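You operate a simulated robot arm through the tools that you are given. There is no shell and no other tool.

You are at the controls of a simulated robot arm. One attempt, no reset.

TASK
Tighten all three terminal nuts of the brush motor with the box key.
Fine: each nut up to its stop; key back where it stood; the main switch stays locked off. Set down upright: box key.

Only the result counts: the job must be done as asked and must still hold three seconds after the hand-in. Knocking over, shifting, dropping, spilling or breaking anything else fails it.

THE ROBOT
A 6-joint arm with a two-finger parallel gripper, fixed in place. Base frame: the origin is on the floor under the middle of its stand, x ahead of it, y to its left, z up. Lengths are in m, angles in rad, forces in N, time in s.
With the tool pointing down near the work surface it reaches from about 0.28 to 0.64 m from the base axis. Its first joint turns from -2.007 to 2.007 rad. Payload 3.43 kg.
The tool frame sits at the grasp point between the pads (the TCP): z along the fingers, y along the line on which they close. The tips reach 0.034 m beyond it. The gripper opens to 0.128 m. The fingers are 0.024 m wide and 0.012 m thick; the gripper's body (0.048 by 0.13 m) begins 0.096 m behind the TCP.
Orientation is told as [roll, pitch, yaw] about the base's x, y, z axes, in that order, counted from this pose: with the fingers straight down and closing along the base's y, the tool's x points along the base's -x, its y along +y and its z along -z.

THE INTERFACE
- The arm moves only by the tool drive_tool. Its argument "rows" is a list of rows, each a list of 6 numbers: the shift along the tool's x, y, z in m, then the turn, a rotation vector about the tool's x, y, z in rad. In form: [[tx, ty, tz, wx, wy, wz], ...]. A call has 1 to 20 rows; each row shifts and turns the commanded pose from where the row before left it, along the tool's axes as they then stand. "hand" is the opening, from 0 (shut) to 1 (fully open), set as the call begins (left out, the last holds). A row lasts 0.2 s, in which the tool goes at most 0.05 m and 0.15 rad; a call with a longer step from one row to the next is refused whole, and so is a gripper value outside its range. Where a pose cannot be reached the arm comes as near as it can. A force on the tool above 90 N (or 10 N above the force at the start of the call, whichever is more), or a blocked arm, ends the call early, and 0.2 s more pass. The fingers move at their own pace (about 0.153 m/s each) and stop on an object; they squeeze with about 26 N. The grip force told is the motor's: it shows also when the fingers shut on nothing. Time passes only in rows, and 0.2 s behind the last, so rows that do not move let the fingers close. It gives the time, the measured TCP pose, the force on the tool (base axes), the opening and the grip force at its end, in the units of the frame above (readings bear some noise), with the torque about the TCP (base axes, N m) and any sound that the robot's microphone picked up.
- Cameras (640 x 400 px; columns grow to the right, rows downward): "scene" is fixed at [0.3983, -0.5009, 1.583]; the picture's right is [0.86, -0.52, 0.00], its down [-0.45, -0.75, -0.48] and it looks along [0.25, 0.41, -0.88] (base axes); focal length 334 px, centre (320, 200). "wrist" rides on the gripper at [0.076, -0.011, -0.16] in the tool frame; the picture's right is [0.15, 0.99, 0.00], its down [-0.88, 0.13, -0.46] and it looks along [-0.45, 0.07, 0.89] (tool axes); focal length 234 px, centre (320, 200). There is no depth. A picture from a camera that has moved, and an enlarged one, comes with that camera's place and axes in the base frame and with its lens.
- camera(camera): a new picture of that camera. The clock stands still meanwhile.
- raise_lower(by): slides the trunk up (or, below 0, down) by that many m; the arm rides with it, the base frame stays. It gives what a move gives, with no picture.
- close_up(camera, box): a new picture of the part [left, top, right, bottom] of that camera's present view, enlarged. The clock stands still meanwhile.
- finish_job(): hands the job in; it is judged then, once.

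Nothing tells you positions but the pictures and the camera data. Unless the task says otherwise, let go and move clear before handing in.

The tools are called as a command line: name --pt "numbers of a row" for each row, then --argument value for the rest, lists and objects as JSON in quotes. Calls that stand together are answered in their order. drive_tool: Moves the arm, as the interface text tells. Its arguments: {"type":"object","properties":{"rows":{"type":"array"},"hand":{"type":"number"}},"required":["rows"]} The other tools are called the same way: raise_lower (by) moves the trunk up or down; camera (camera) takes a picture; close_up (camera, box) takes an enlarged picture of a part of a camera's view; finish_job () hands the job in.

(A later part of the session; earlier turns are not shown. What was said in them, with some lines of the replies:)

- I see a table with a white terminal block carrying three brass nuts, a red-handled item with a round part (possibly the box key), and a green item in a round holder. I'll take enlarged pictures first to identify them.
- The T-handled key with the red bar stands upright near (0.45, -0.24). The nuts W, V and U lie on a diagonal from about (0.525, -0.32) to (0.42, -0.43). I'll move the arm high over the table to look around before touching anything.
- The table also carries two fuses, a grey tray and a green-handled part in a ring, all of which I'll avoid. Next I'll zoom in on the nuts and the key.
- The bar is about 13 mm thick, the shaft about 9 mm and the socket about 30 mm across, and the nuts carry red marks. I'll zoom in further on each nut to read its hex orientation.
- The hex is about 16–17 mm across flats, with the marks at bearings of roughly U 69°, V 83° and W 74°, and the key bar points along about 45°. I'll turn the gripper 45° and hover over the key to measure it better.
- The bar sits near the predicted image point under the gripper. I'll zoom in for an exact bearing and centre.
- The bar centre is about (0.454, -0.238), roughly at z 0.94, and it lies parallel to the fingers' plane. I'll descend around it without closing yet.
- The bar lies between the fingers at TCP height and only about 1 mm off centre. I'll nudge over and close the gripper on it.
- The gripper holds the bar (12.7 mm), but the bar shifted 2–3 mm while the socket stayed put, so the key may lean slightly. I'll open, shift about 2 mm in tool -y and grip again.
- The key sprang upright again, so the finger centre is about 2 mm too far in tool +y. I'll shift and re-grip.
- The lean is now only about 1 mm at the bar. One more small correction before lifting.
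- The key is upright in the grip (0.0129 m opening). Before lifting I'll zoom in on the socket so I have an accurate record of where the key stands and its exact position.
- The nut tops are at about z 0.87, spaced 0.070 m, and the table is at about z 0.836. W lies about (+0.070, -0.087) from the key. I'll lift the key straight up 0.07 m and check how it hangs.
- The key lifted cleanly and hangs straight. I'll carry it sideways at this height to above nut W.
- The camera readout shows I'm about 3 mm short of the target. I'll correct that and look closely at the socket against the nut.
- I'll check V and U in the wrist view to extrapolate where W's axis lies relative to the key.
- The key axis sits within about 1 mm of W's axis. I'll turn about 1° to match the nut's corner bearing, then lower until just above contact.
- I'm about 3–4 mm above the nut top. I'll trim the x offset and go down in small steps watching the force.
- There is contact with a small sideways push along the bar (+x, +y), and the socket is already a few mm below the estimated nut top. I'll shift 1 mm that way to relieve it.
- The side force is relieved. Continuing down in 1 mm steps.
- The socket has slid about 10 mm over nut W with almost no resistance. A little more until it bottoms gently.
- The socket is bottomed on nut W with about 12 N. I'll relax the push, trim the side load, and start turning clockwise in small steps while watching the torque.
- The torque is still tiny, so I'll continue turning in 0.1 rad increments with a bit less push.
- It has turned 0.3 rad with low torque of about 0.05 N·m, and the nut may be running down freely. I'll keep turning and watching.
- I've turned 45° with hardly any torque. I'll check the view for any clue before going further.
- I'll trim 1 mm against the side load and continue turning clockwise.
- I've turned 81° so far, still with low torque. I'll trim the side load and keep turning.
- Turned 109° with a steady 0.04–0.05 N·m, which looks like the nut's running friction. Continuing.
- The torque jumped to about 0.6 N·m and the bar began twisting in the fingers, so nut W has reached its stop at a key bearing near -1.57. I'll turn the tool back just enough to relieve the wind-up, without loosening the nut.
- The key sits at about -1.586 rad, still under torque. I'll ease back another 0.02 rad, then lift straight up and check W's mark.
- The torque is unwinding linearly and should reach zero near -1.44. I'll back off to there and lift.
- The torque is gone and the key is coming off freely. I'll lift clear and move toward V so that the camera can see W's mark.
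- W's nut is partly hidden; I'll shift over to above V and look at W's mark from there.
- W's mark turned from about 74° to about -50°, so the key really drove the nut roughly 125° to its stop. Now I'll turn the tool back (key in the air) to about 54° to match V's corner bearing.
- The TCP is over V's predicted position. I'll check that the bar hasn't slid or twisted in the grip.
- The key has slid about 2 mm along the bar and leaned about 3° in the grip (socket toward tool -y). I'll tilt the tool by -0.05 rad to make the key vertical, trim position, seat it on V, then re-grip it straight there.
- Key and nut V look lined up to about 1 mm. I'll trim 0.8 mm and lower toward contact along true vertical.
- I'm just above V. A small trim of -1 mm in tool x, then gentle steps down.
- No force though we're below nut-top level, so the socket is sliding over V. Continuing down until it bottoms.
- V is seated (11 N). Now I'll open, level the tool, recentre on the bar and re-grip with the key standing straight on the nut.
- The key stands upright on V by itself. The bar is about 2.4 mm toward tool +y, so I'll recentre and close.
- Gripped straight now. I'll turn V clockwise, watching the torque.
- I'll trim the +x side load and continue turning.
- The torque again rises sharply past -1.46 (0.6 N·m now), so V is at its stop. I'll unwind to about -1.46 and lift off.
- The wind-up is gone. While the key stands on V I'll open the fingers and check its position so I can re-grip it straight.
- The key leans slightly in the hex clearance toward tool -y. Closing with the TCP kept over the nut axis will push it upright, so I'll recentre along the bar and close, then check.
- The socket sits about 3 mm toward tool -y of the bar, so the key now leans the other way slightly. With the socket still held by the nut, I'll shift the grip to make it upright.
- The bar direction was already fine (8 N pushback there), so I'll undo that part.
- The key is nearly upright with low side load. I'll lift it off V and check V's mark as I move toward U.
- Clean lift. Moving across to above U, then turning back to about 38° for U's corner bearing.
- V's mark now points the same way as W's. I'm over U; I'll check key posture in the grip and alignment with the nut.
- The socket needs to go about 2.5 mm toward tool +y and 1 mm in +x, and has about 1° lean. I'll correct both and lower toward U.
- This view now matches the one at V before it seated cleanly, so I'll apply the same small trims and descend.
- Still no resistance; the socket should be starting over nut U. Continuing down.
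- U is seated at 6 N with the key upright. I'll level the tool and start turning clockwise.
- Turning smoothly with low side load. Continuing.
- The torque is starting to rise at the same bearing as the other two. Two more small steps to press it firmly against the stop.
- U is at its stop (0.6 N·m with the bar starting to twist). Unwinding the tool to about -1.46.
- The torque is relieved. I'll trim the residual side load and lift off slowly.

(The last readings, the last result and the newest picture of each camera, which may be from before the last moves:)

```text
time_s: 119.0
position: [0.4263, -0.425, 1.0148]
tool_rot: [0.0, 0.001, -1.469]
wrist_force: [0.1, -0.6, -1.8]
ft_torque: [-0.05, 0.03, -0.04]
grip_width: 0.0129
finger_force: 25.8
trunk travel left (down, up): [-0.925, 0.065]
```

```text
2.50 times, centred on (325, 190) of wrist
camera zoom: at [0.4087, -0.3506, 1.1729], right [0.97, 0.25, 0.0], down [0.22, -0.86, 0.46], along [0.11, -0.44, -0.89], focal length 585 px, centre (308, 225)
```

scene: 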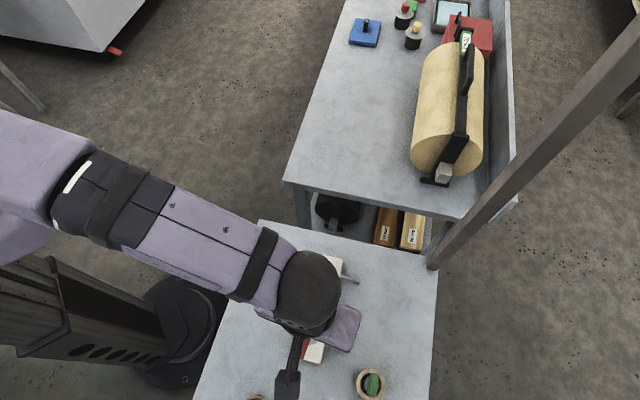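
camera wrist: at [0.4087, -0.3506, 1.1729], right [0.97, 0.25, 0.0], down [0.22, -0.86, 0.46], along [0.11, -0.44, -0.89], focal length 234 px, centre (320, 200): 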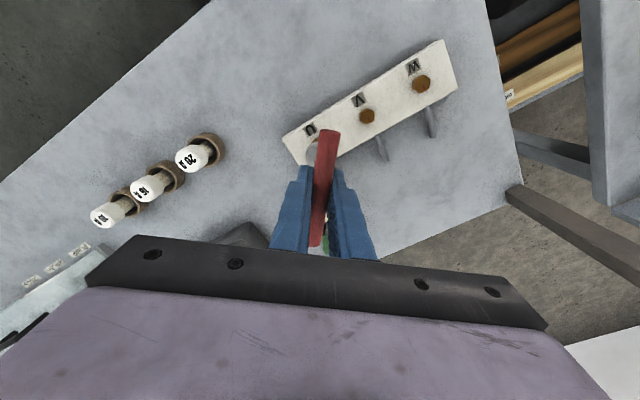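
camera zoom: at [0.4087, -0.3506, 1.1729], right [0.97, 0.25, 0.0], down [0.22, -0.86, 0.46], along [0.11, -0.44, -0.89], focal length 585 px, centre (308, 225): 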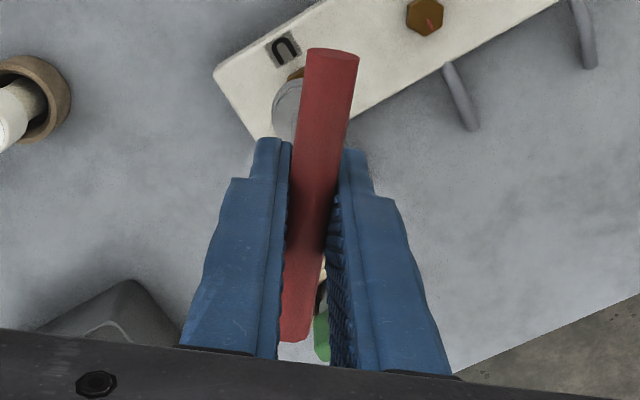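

The key is off U. I'll travel back toward the key's home spot at this height, and look at all three nuts from there.

drive_tool --pt "0.01 0.0026 -0.003 0 0 0" --pt "0.02 0.0053 -0.003 0 0 0" --pt "0.025 0.0066 0 0 0 0" --pt "0.025 0.0066 0 0 0 0" --pt "0.025 0.0066 0 0 0 0" --pt "0.025 0.0066 0 0 0 0" --pt "0.025 0.0066 0 0 0 0" --pt "0.0163 0.0043 0 0 0 0" --pt "0.01 0.0026 0 0 0 0" --pt "0 0 0 0 0 0"

camera --camera "wrist"

camera --camera "scene"

```text
time_s: 121.2
position: [0.4546, -0.2398, 1.0204]
tool_rot: [-0.001, 0.0, -1.468]
wrist_force: [-0.7, -1.1, -0.5]
ft_torque: [-0.01, -0.04, 0.0]
grip_width: 0.0129
finger_force: 26.2
trunk travel left (down, up): [-0.925, 0.065]
```

```text
taken
camera wrist: at [0.4365, -0.1657, 1.1791], right [0.97, 0.25, 0.0], down [0.22, -0.86, 0.46], along [0.11, -0.44, -0.89], focal length 234 px, centre (320, 200)
```

wrist: 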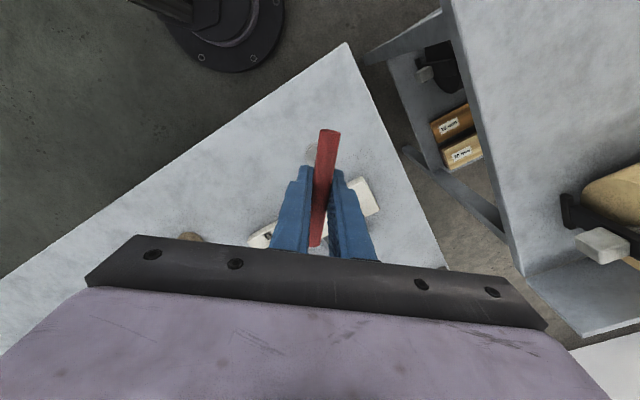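

```text
taken
```

scene: 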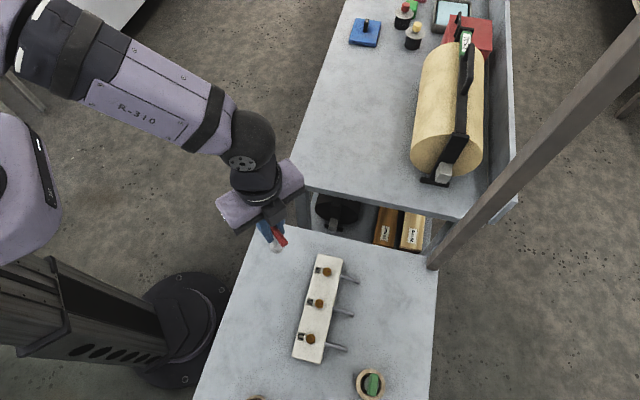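

All three nuts are now in view of the scene camera, so I'll zoom in on each mark.

close_up --camera "scene" --box '[310, 260, 342, 280]'

close_up --camera "scene" --box '[302, 293, 334, 313]'

close_up --camera "scene" --box '[294, 328, 326, 348]'

close_up --camera "scene" --box '[280, 240, 370, 370]'

```text
16.00 times, centred on (326, 270) of scene
camera zoom: at [0.3983, -0.5009, 1.583], right [0.86, -0.52, 0.0], down [-0.45, -0.75, -0.48], along [0.25, 0.41, -0.88], focal length 5343 px, centre (224, -920)
```

zoom: 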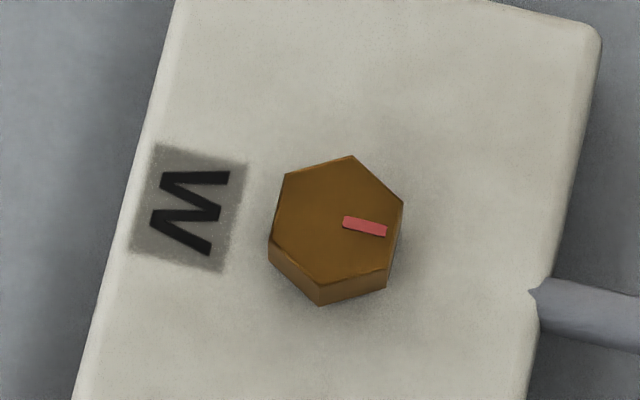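

```text
16.00 times, centred on (318, 303) of scene
camera zoom: at [0.3983, -0.5009, 1.583], right [0.86, -0.52, 0.0], down [-0.45, -0.75, -0.48], along [0.25, 0.41, -0.88], focal length 5343 px, centre (352, -1448)
```

zoom: 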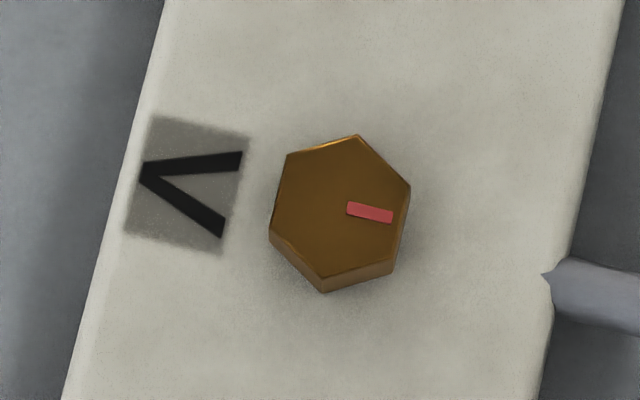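

```text
16.00 times, centred on (310, 338) of scene
camera zoom: at [0.3983, -0.5009, 1.583], right [0.86, -0.52, 0.0], down [-0.45, -0.75, -0.48], along [0.25, 0.41, -0.88], focal length 5343 px, centre (480, -2008)
```

zoom: 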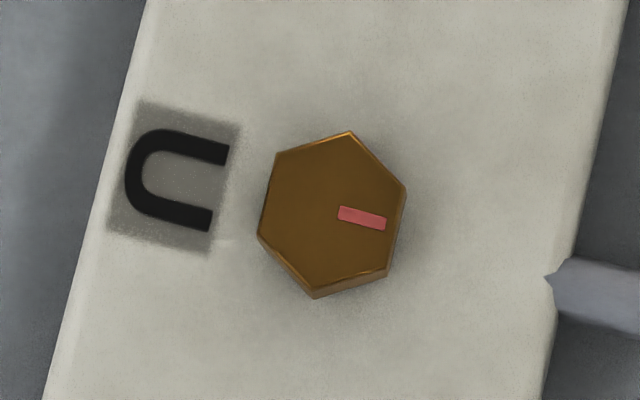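

```text
3.08 times, centred on (325, 305) of scene
camera zoom: at [0.3983, -0.5009, 1.583], right [0.86, -0.52, 0.0], down [-0.45, -0.75, -0.48], along [0.25, 0.41, -0.88], focal length 1028 px, centre (305, -123)
```

zoom: 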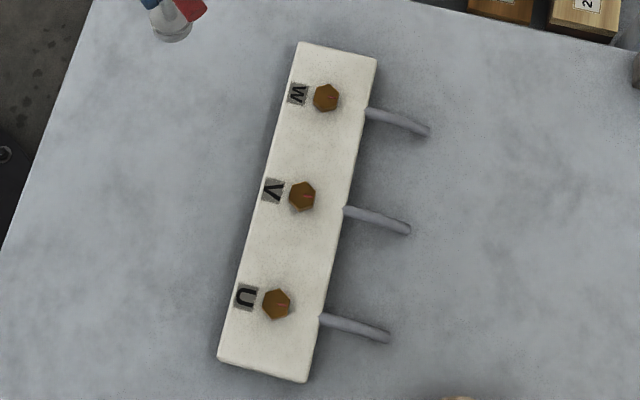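

All three marks now point the same way, at about -45°, square to the block, so each nut is at its stop. Now I'll turn the tool back to the original pick-up bearing to return the key.

drive_tool --pt "0 0 0 0 0 -0.07" --pt "0 0 0 0 0 -0.14" --pt "0 0 0 0 0 -0.14" --pt "0 0 0 0 0 -0.14" --pt "0 0 0 0 0 -0.14" --pt "0 0 0 0 0 -0.14" --pt "0 0 0 0 0 -0.14" --pt "0 0 0 0 0 -0.14" --pt "0 0 0 0 0 -0.14" --pt "0 0 0 0 0 -0.14" --pt "0 0 0 0 0 -0.14" --pt "0 0 0 0 0 -0.14" --pt "0 0 0 0 0 -0.14" --pt "0 0 0 0 0 -0.14" --pt "0 0 0 0 0 -0.14" --pt "0 0 0 0 0 -0.14" --pt "0 0 0 0 0 -0.094" --pt "0 0 0 0 0 0" --pt "0 0 0 0 0 0"

camera --camera "wrist"

close_up --camera "wrist" --box '[260, 110, 390, 270]'

close_up --camera "scene" --box '[250, 215, 310, 275]'

```text
time_s: 125.2
position: [0.4557, -0.2395, 1.0209]
tool_rot: [-0.001, 0.0, 0.797]
wrist_force: [0.4, 0.2, -1.4]
ft_torque: [0.02, 0.0, 0.0]
grip_width: 0.0131
finger_force: 25.7
trunk travel left (down, up): [-0.925, 0.065]
```

```text
taken
camera wrist: at [0.4121, -0.3016, 1.1791], right [-0.81, 0.59, 0.0], down [0.52, 0.72, 0.46], along [0.27, 0.37, -0.89], focal length 234 px, centre (320, 200)
```

wrist: 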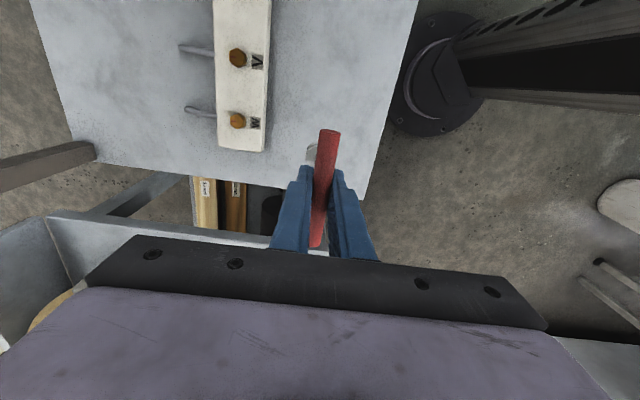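

```text
2.50 times, centred on (325, 190) of wrist
camera zoom: at [0.4121, -0.3016, 1.1791], right [-0.81, 0.59, 0.0], down [0.52, 0.72, 0.46], along [0.27, 0.37, -0.89], focal length 585 px, centre (308, 225)
```

zoom: 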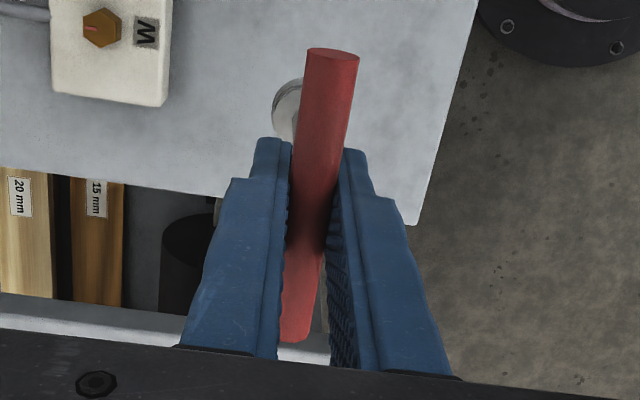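

```text
6.67 times, centred on (280, 245) of scene
camera zoom: at [0.3983, -0.5009, 1.583], right [0.86, -0.52, 0.0], down [-0.45, -0.75, -0.48], along [0.25, 0.41, -0.88], focal length 2226 px, centre (587, -100)
```

zoom: 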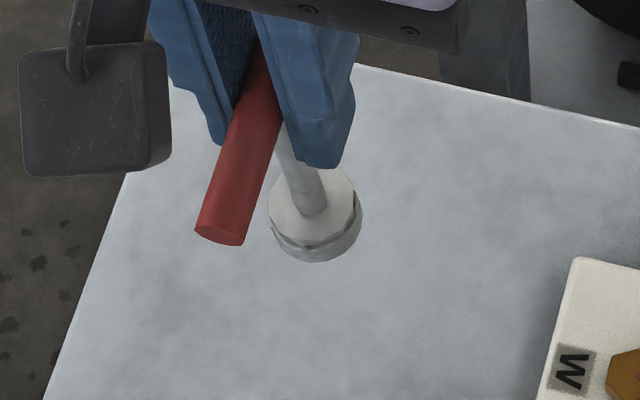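

The key leans about 1.8° in the grip again and slid about 2 mm along the bar. I'll tilt the tool -0.03 rad to make the key vertical, trim to the home spot, and lower partway.

drive_tool --pt "0.001 0.001 0 -0.03 0 0" --pt "0 -0.0005 0.015 0 0 0" --pt "0 -0.0006 0.02 0 0 0" --pt "0 -0.0006 0.02 0 0 0" --pt "0 -0.0003 0.01 0 0 0" --pt "0 0 0 0 0 0" --pt "0 0 0 0 0 0"

close_up --camera "wrist" --box '[260, 110, 390, 270]'

close_up --camera "scene" --box '[250, 225, 310, 275]'

close_up --camera "scene" --box '[264, 247, 296, 267]'

```text
time_s: 126.8
position: [0.4546, -0.2406, 0.9573]
tool_rot: [0.03, 0.0, 0.795]
wrist_force: [0.7, 0.1, -0.2]
ft_torque: [0.0, 0.0, 0.04]
grip_width: 0.013
finger_force: 25.4
trunk travel left (down, up): [-0.925, 0.065]
```

```text
2.50 times, centred on (325, 190) of wrist
camera zoom: at [0.4134, -0.3061, 1.1149], right [-0.81, 0.59, 0.03], down [0.53, 0.71, 0.46], along [0.25, 0.39, -0.89], focal length 585 px, centre (308, 225)
```

zoom: 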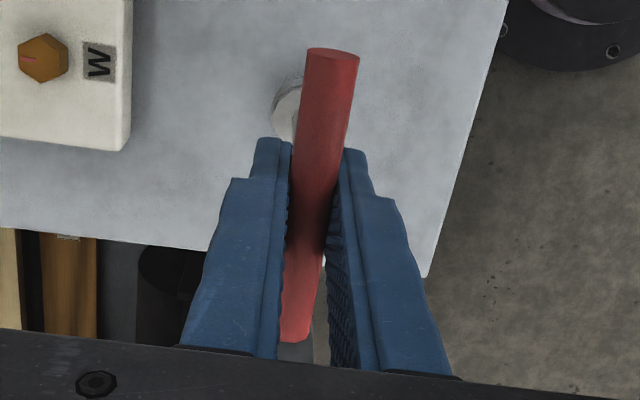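

```text
8.00 times, centred on (280, 250) of scene
camera zoom: at [0.3983, -0.5009, 1.583], right [0.86, -0.52, 0.0], down [-0.45, -0.75, -0.48], along [0.25, 0.41, -0.88], focal length 2672 px, centre (640, -200)
```

zoom: 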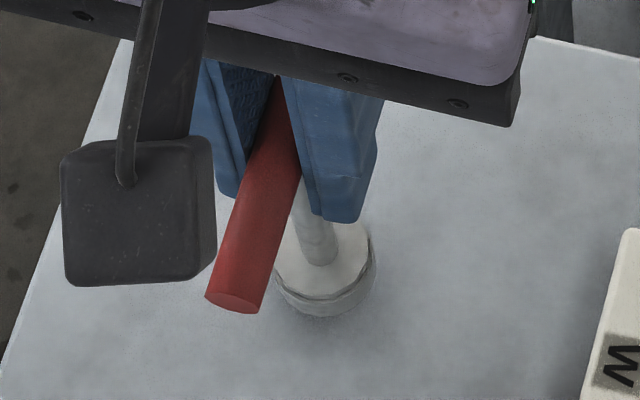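

```text
16.00 times, centred on (280, 257) of scene
camera zoom: at [0.3983, -0.5009, 1.583], right [0.86, -0.52, 0.0], down [-0.45, -0.75, -0.48], along [0.25, 0.41, -0.88], focal length 5343 px, centre (960, -712)
```

zoom: 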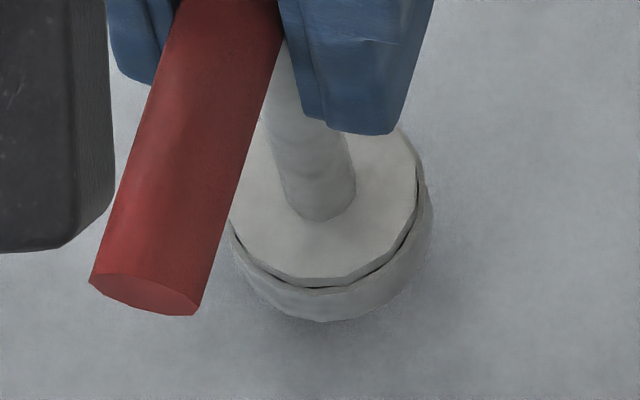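

The key is vertical and its scene position matches the original within about 1 mm. I'll trim 1 mm and lower it slowly to contact.

drive_tool --pt "-0.001 -0.0001 0.004 0 0 0" --pt "0 -0.0001 0.003 0 0 0" --pt "0 0 0 0 0 0"

drive_tool --pt "0 0 0.0015 0 0 0" --pt "0 0 0 0 0 0"

drive_tool --pt "0 0 0.001 0 0 0" --pt "0 0 0 0 0 0"

drive_tool --pt "0 0 0.001 0 0 0" --pt "0 0 0 0 0 0"

```text
time_s: 127.6
position: [0.4538, -0.2412, 0.9494]
tool_rot: [0.031, 0.0, 0.795]
wrist_force: [-0.7, -0.4, 0.1]
ft_torque: [-0.01, 0.0, 0.01]
grip_width: 0.0132
finger_force: 25.9
trunk travel left (down, up): [-0.925, 0.065]
```

```text
time_s: 128.2
position: [0.4542, -0.2394, 0.9487]
tool_rot: [0.029, 0.001, 0.795]
wrist_force: [0.4, -0.2, -1.8]
ft_torque: [-0.02, 0.01, -0.01]
grip_width: 0.0127
finger_force: 26.0
trunk travel left (down, up): [-0.925, 0.065]
```

```text
time_s: 128.8
position: [0.4542, -0.2392, 0.9461]
tool_rot: [0.029, 0.0, 0.796]
wrist_force: [0.4, 0.1, -0.7]
ft_torque: [0.01, 0.01, 0.01]
grip_width: 0.0131
finger_force: 26.2
trunk travel left (down, up): [-0.925, 0.065]
```

```text
time_s: 129.4
position: [0.4531, -0.2391, 0.9444]
tool_rot: [0.03, -0.001, 0.797]
wrist_force: [1.0, -0.2, -0.3]
ft_torque: [-0.04, -0.03, 0.04]
grip_width: 0.0129
finger_force: 26.5
trunk travel left (down, up): [-0.925, 0.065]
```

drive_tool --pt "0 0 0.001 0 0 0" --pt "0 0 0 0 0 0"

drive_tool --pt "0 0 0.0008 0 0 0" --pt "0 0 0 0 0 0"

close_up --camera "scene" --box '[264, 247, 296, 267]'

close_up --camera "wrist" --box '[260, 110, 390, 270]'

```text
time_s: 130.0
position: [0.4534, -0.2394, 0.943]
tool_rot: [0.029, 0.0, 0.796]
wrist_force: [-0.3, 0.3, -0.3]
ft_torque: [0.03, -0.04, -0.01]
grip_width: 0.0131
finger_force: 26.3
trunk travel left (down, up): [-0.925, 0.065]
```

```text
time_s: 130.6
position: [0.4542, -0.2396, 0.9425]
tool_rot: [0.029, 0.0, 0.796]
wrist_force: [0.2, -0.2, -0.1]
ft_torque: [-0.04, 0.03, 0.0]
grip_width: 0.0126
finger_force: 26.2
trunk travel left (down, up): [-0.925, 0.065]
```

```text
16.00 times, centred on (280, 257) of scene
camera zoom: at [0.3983, -0.5009, 1.583], right [0.86, -0.52, 0.0], down [-0.45, -0.75, -0.48], along [0.25, 0.41, -0.88], focal length 5343 px, centre (960, -712)
```

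zoom: 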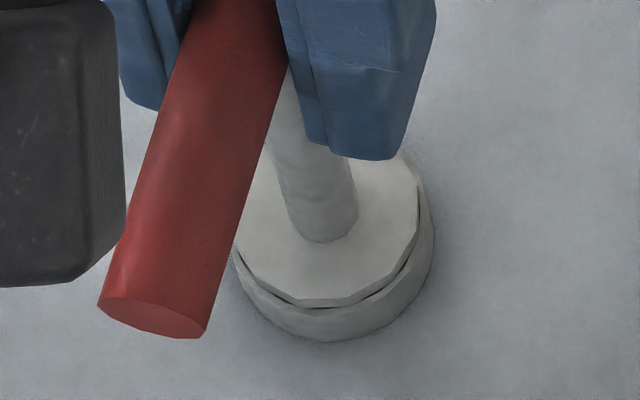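

```text
2.50 times, centred on (325, 190) of wrist
camera zoom: at [0.4134, -0.3041, 1.1006], right [-0.81, 0.59, 0.03], down [0.53, 0.71, 0.46], along [0.25, 0.39, -0.89], focal length 585 px, centre (308, 225)
```

zoom: 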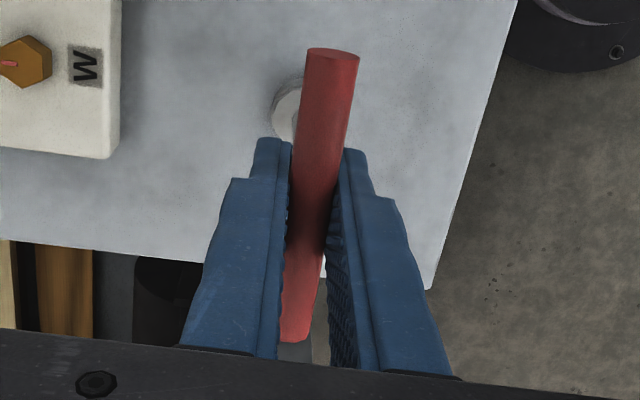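

It's almost at the table and about 1 mm off the original in one direction. I'll trim 1 mm and continue down gently.

drive_tool --pt "-0.0003 -0.0011 0 0 0 0" --pt "0 0 0.0008 0 0 0" --pt "0 0 0 0 0 0"

drive_tool --pt "0 0 0.0008 0 0 0" --pt "0 0 0 0 0 0"

drive_tool --pt "0 0 0.0008 0 0 0" --pt "0 0 0 0 0 0"

```text
time_s: 131.4
position: [0.4547, -0.2385, 0.9431]
tool_rot: [0.028, 0.001, 0.797]
wrist_force: [0.7, 0.4, -0.4]
ft_torque: [0.02, 0.0, 0.06]
grip_width: 0.0129
finger_force: 26.0
trunk travel left (down, up): [-0.925, 0.065]
```

```text
time_s: 132.0
position: [0.4554, -0.2388, 0.9421]
tool_rot: [0.028, -0.002, 0.797]
wrist_force: [-2.4, 0.3, 7.0]
ft_torque: [-0.12, 0.14, -0.02]
grip_width: 0.0128
finger_force: 26.2
trunk travel left (down, up): [-0.925, 0.065]
```

```text
time_s: 132.6
position: [0.4543, -0.2387, 0.9409]
tool_rot: [0.026, -0.003, 0.796]
wrist_force: [0.1, 2.6, 14.2]
ft_torque: [-0.07, 0.02, 0.02]
grip_width: 0.0131
finger_force: 26.5
trunk travel left (down, up): [-0.925, 0.065]
```

The key is on the table (14 N). I'll ease the push and check the position before releasing.

drive_tool --pt "0 0 -0.001 0 0 0" --pt "0 0 0 0 0 0"

close_up --camera "scene" --box '[264, 247, 296, 267]'

close_up --camera "scene" --box '[250, 225, 310, 275]'

```text
time_s: 133.2
position: [0.4558, -0.2386, 0.9422]
tool_rot: [0.029, -0.002, 0.796]
wrist_force: [1.1, 1.1, 10.7]
ft_torque: [-0.01, -0.06, 0.0]
grip_width: 0.0128
finger_force: 26.3
trunk travel left (down, up): [-0.925, 0.065]
```

```text
16.00 times, centred on (280, 257) of scene
camera zoom: at [0.3983, -0.5009, 1.583], right [0.86, -0.52, 0.0], down [-0.45, -0.75, -0.48], along [0.25, 0.41, -0.88], focal length 5343 px, centre (960, -712)
```

zoom: 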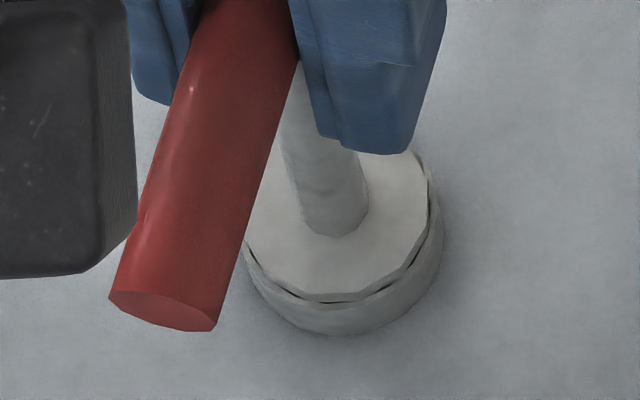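

```text
8.00 times, centred on (280, 250) of scene
camera zoom: at [0.3983, -0.5009, 1.583], right [0.86, -0.52, 0.0], down [-0.45, -0.75, -0.48], along [0.25, 0.41, -0.88], focal length 2672 px, centre (640, -200)
```

zoom: 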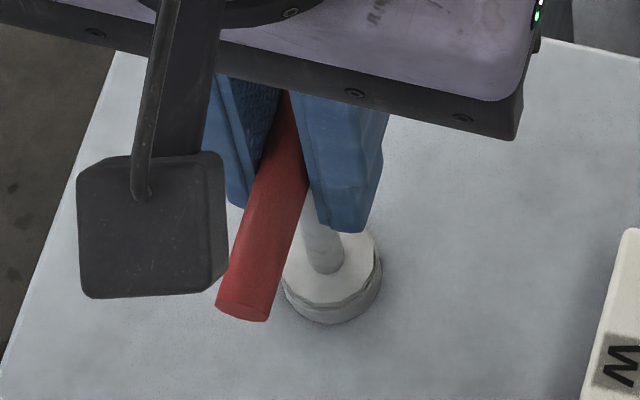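

The key stands within about 1.5 mm of its original spot and upright. I'll ease off and release.

drive_tool --pt "0 0 -0.001 0 0 0" --pt "0 0 0 0 0 0"

drive_tool --pt "0 0 0 0 0 0" --pt "0 0 0 0 0 0" --pt "0 0 0 0 0 0" --pt "0 0 0 0 0 0" --hand 0.35

close_up --camera "scene" --box '[264, 247, 296, 267]'

close_up --camera "wrist" --box '[260, 110, 390, 270]'

```text
time_s: 133.8
position: [0.4554, -0.2383, 0.9424]
tool_rot: [0.028, 0.0, 0.795]
wrist_force: [1.2, 3.1, 7.3]
ft_torque: [0.19, -0.12, 0.05]
grip_width: 0.013
finger_force: 26.2
trunk travel left (down, up): [-0.925, 0.065]
```

```text
time_s: 134.8
position: [0.4561, -0.2389, 0.9417]
tool_rot: [0.03, 0.0, 0.796]
wrist_force: [0.5, -0.5, -0.1]
ft_torque: [0.0, 0.02, 0.01]
grip_width: 0.0446
finger_force: 0.1
trunk travel left (down, up): [-0.925, 0.065]
```

```text
16.00 times, centred on (280, 257) of scene
camera zoom: at [0.3983, -0.5009, 1.583], right [0.86, -0.52, 0.0], down [-0.45, -0.75, -0.48], along [0.25, 0.41, -0.88], focal length 5343 px, centre (960, -712)
```

zoom: 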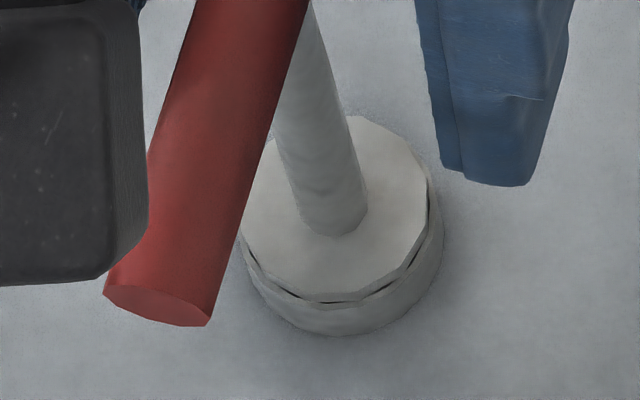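

```text
2.50 times, centred on (325, 190) of wrist
camera zoom: at [0.4153, -0.3049, 1.1002], right [-0.81, 0.59, 0.03], down [0.53, 0.71, 0.46], along [0.25, 0.39, -0.89], focal length 585 px, centre (308, 225)
```

zoom: 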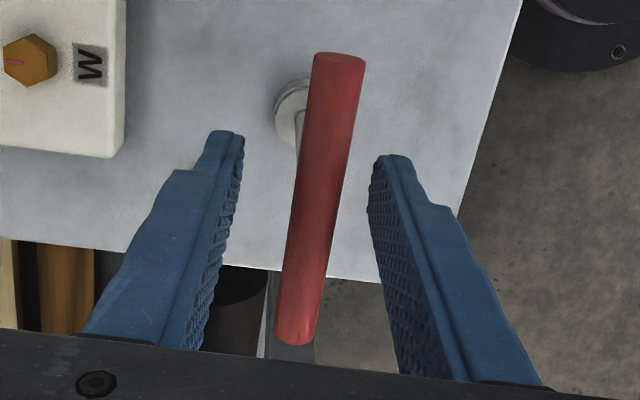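

The key stands free and upright, with clearance on both sides. I'll open wide, level the tool, and withdraw straight up.

drive_tool --pt "0 0 0 0.015 0 0" --pt "0 0 0 0.015 0 0" --pt "0 0 -0.01 0 0 0" --pt "0 0 -0.02 0 0 0" --pt "0 0 -0.025 0 0 0" --pt "0 0 -0.03 0 0 0" --pt "0 0 -0.03 0 0 0" --pt "0 0 -0.03 0 0 0" --pt "0 0 -0.02 0 0 0" --pt "0 0 0 0 0 0" --hand 0.6

camera --camera "scene"

camera --camera "wrist"

```text
time_s: 137.0
position: [0.4553, -0.2401, 1.1063]
tool_rot: [0.0, 0.0, 0.796]
wrist_force: [-0.9, 0.2, 0.6]
ft_torque: [0.0, 0.02, -0.01]
grip_width: 0.0768
finger_force: 0.0
trunk travel left (down, up): [-0.925, 0.065]
```

```text
taken
```

scene: 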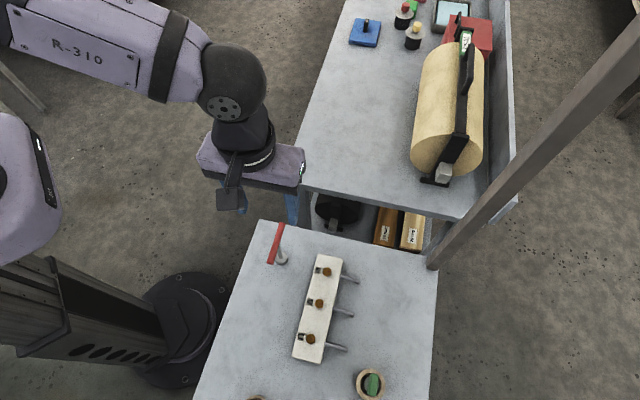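

```text
taken
camera wrist: at [0.4114, -0.3024, 1.2651], right [-0.81, 0.59, 0.0], down [0.52, 0.72, 0.46], along [0.27, 0.37, -0.89], focal length 234 px, centre (320, 200)
```

wrist: 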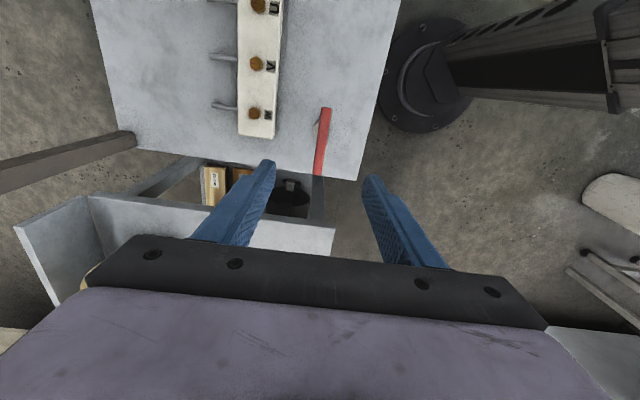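

The gripper is clear and the key is back in place. A last close look at the key and nuts before handing in.

close_up --camera "scene" --box '[250, 215, 310, 275]'

close_up --camera "scene" --box '[280, 240, 370, 370]'

close_up --camera "scene" --box '[302, 293, 334, 313]'

close_up --camera "scene" --box '[190, 210, 450, 400]'

```text
6.67 times, centred on (280, 245) of scene
camera zoom: at [0.3983, -0.5009, 1.583], right [0.86, -0.52, 0.0], down [-0.45, -0.75, -0.48], along [0.25, 0.41, -0.88], focal length 2226 px, centre (587, -100)
```

zoom: 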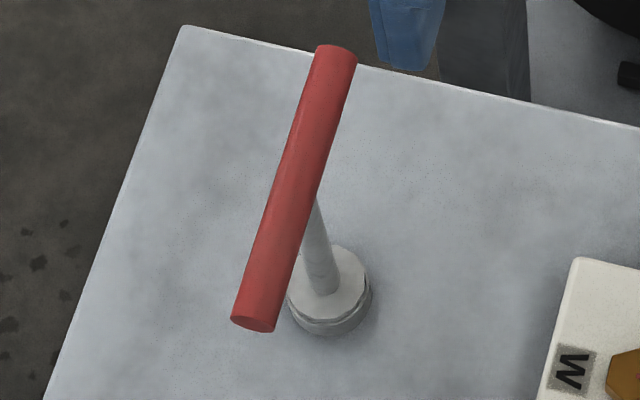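

```text
3.08 times, centred on (325, 305) of scene
camera zoom: at [0.3983, -0.5009, 1.583], right [0.86, -0.52, 0.0], down [-0.45, -0.75, -0.48], along [0.25, 0.41, -0.88], focal length 1028 px, centre (305, -123)
```

zoom: 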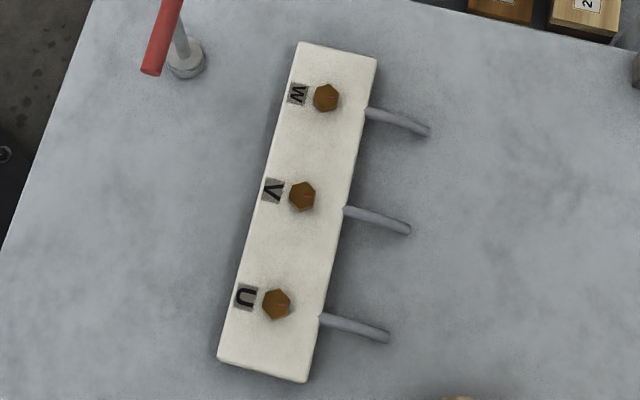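

```text
16.00 times, centred on (318, 303) of scene
camera zoom: at [0.3983, -0.5009, 1.583], right [0.86, -0.52, 0.0], down [-0.45, -0.75, -0.48], along [0.25, 0.41, -0.88], focal length 5343 px, centre (352, -1448)
```

zoom: 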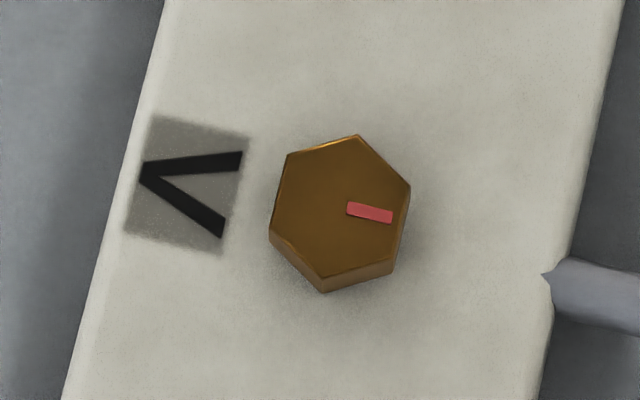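

```text
2.11 times, centred on (320, 305) of scene
camera zoom: at [0.3983, -0.5009, 1.583], right [0.86, -0.52, 0.0], down [-0.45, -0.75, -0.48], along [0.25, 0.41, -0.88], focal length 703 px, centre (320, -21)
```

zoom: 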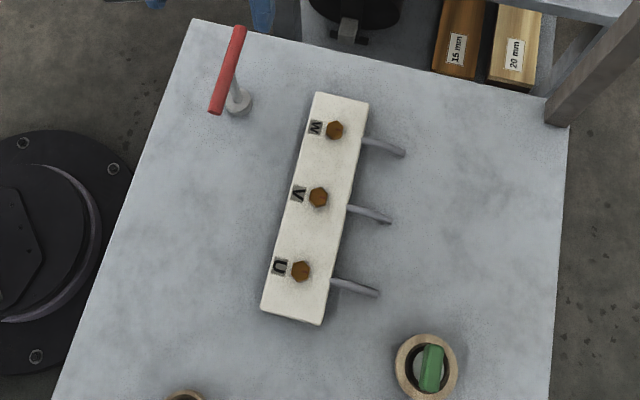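

W, V and U are all at their stops, with matching marks. The key stands upright at its original spot to about 1–2 mm, nothing else has moved and the gripper is clear, so I'm handing in.

finish_job

```text
The job is handed in.
```

All three terminal nuts (W, V and U) are tightened to their stops. The box key is back upright where it stood, and I've handed the job in. I don't have the judging result.

- **Nuts:** each one turned with little resistance until the torque rose to about 0.6 N·m, where the key's bar began to twist in the fingers. The red marks on all three now point the same way, square to the block.
- **Key:** it is within about 1.5 mm of its original spot and stands on its own, with the gripper clear above it.
- **Main switch:** I couldn't tell from the pictures which part is the main switch. The only parts I handled were the key and the three nuts. The rest of the table looks the same as in the first pictures, including the green-handled part in the ring.
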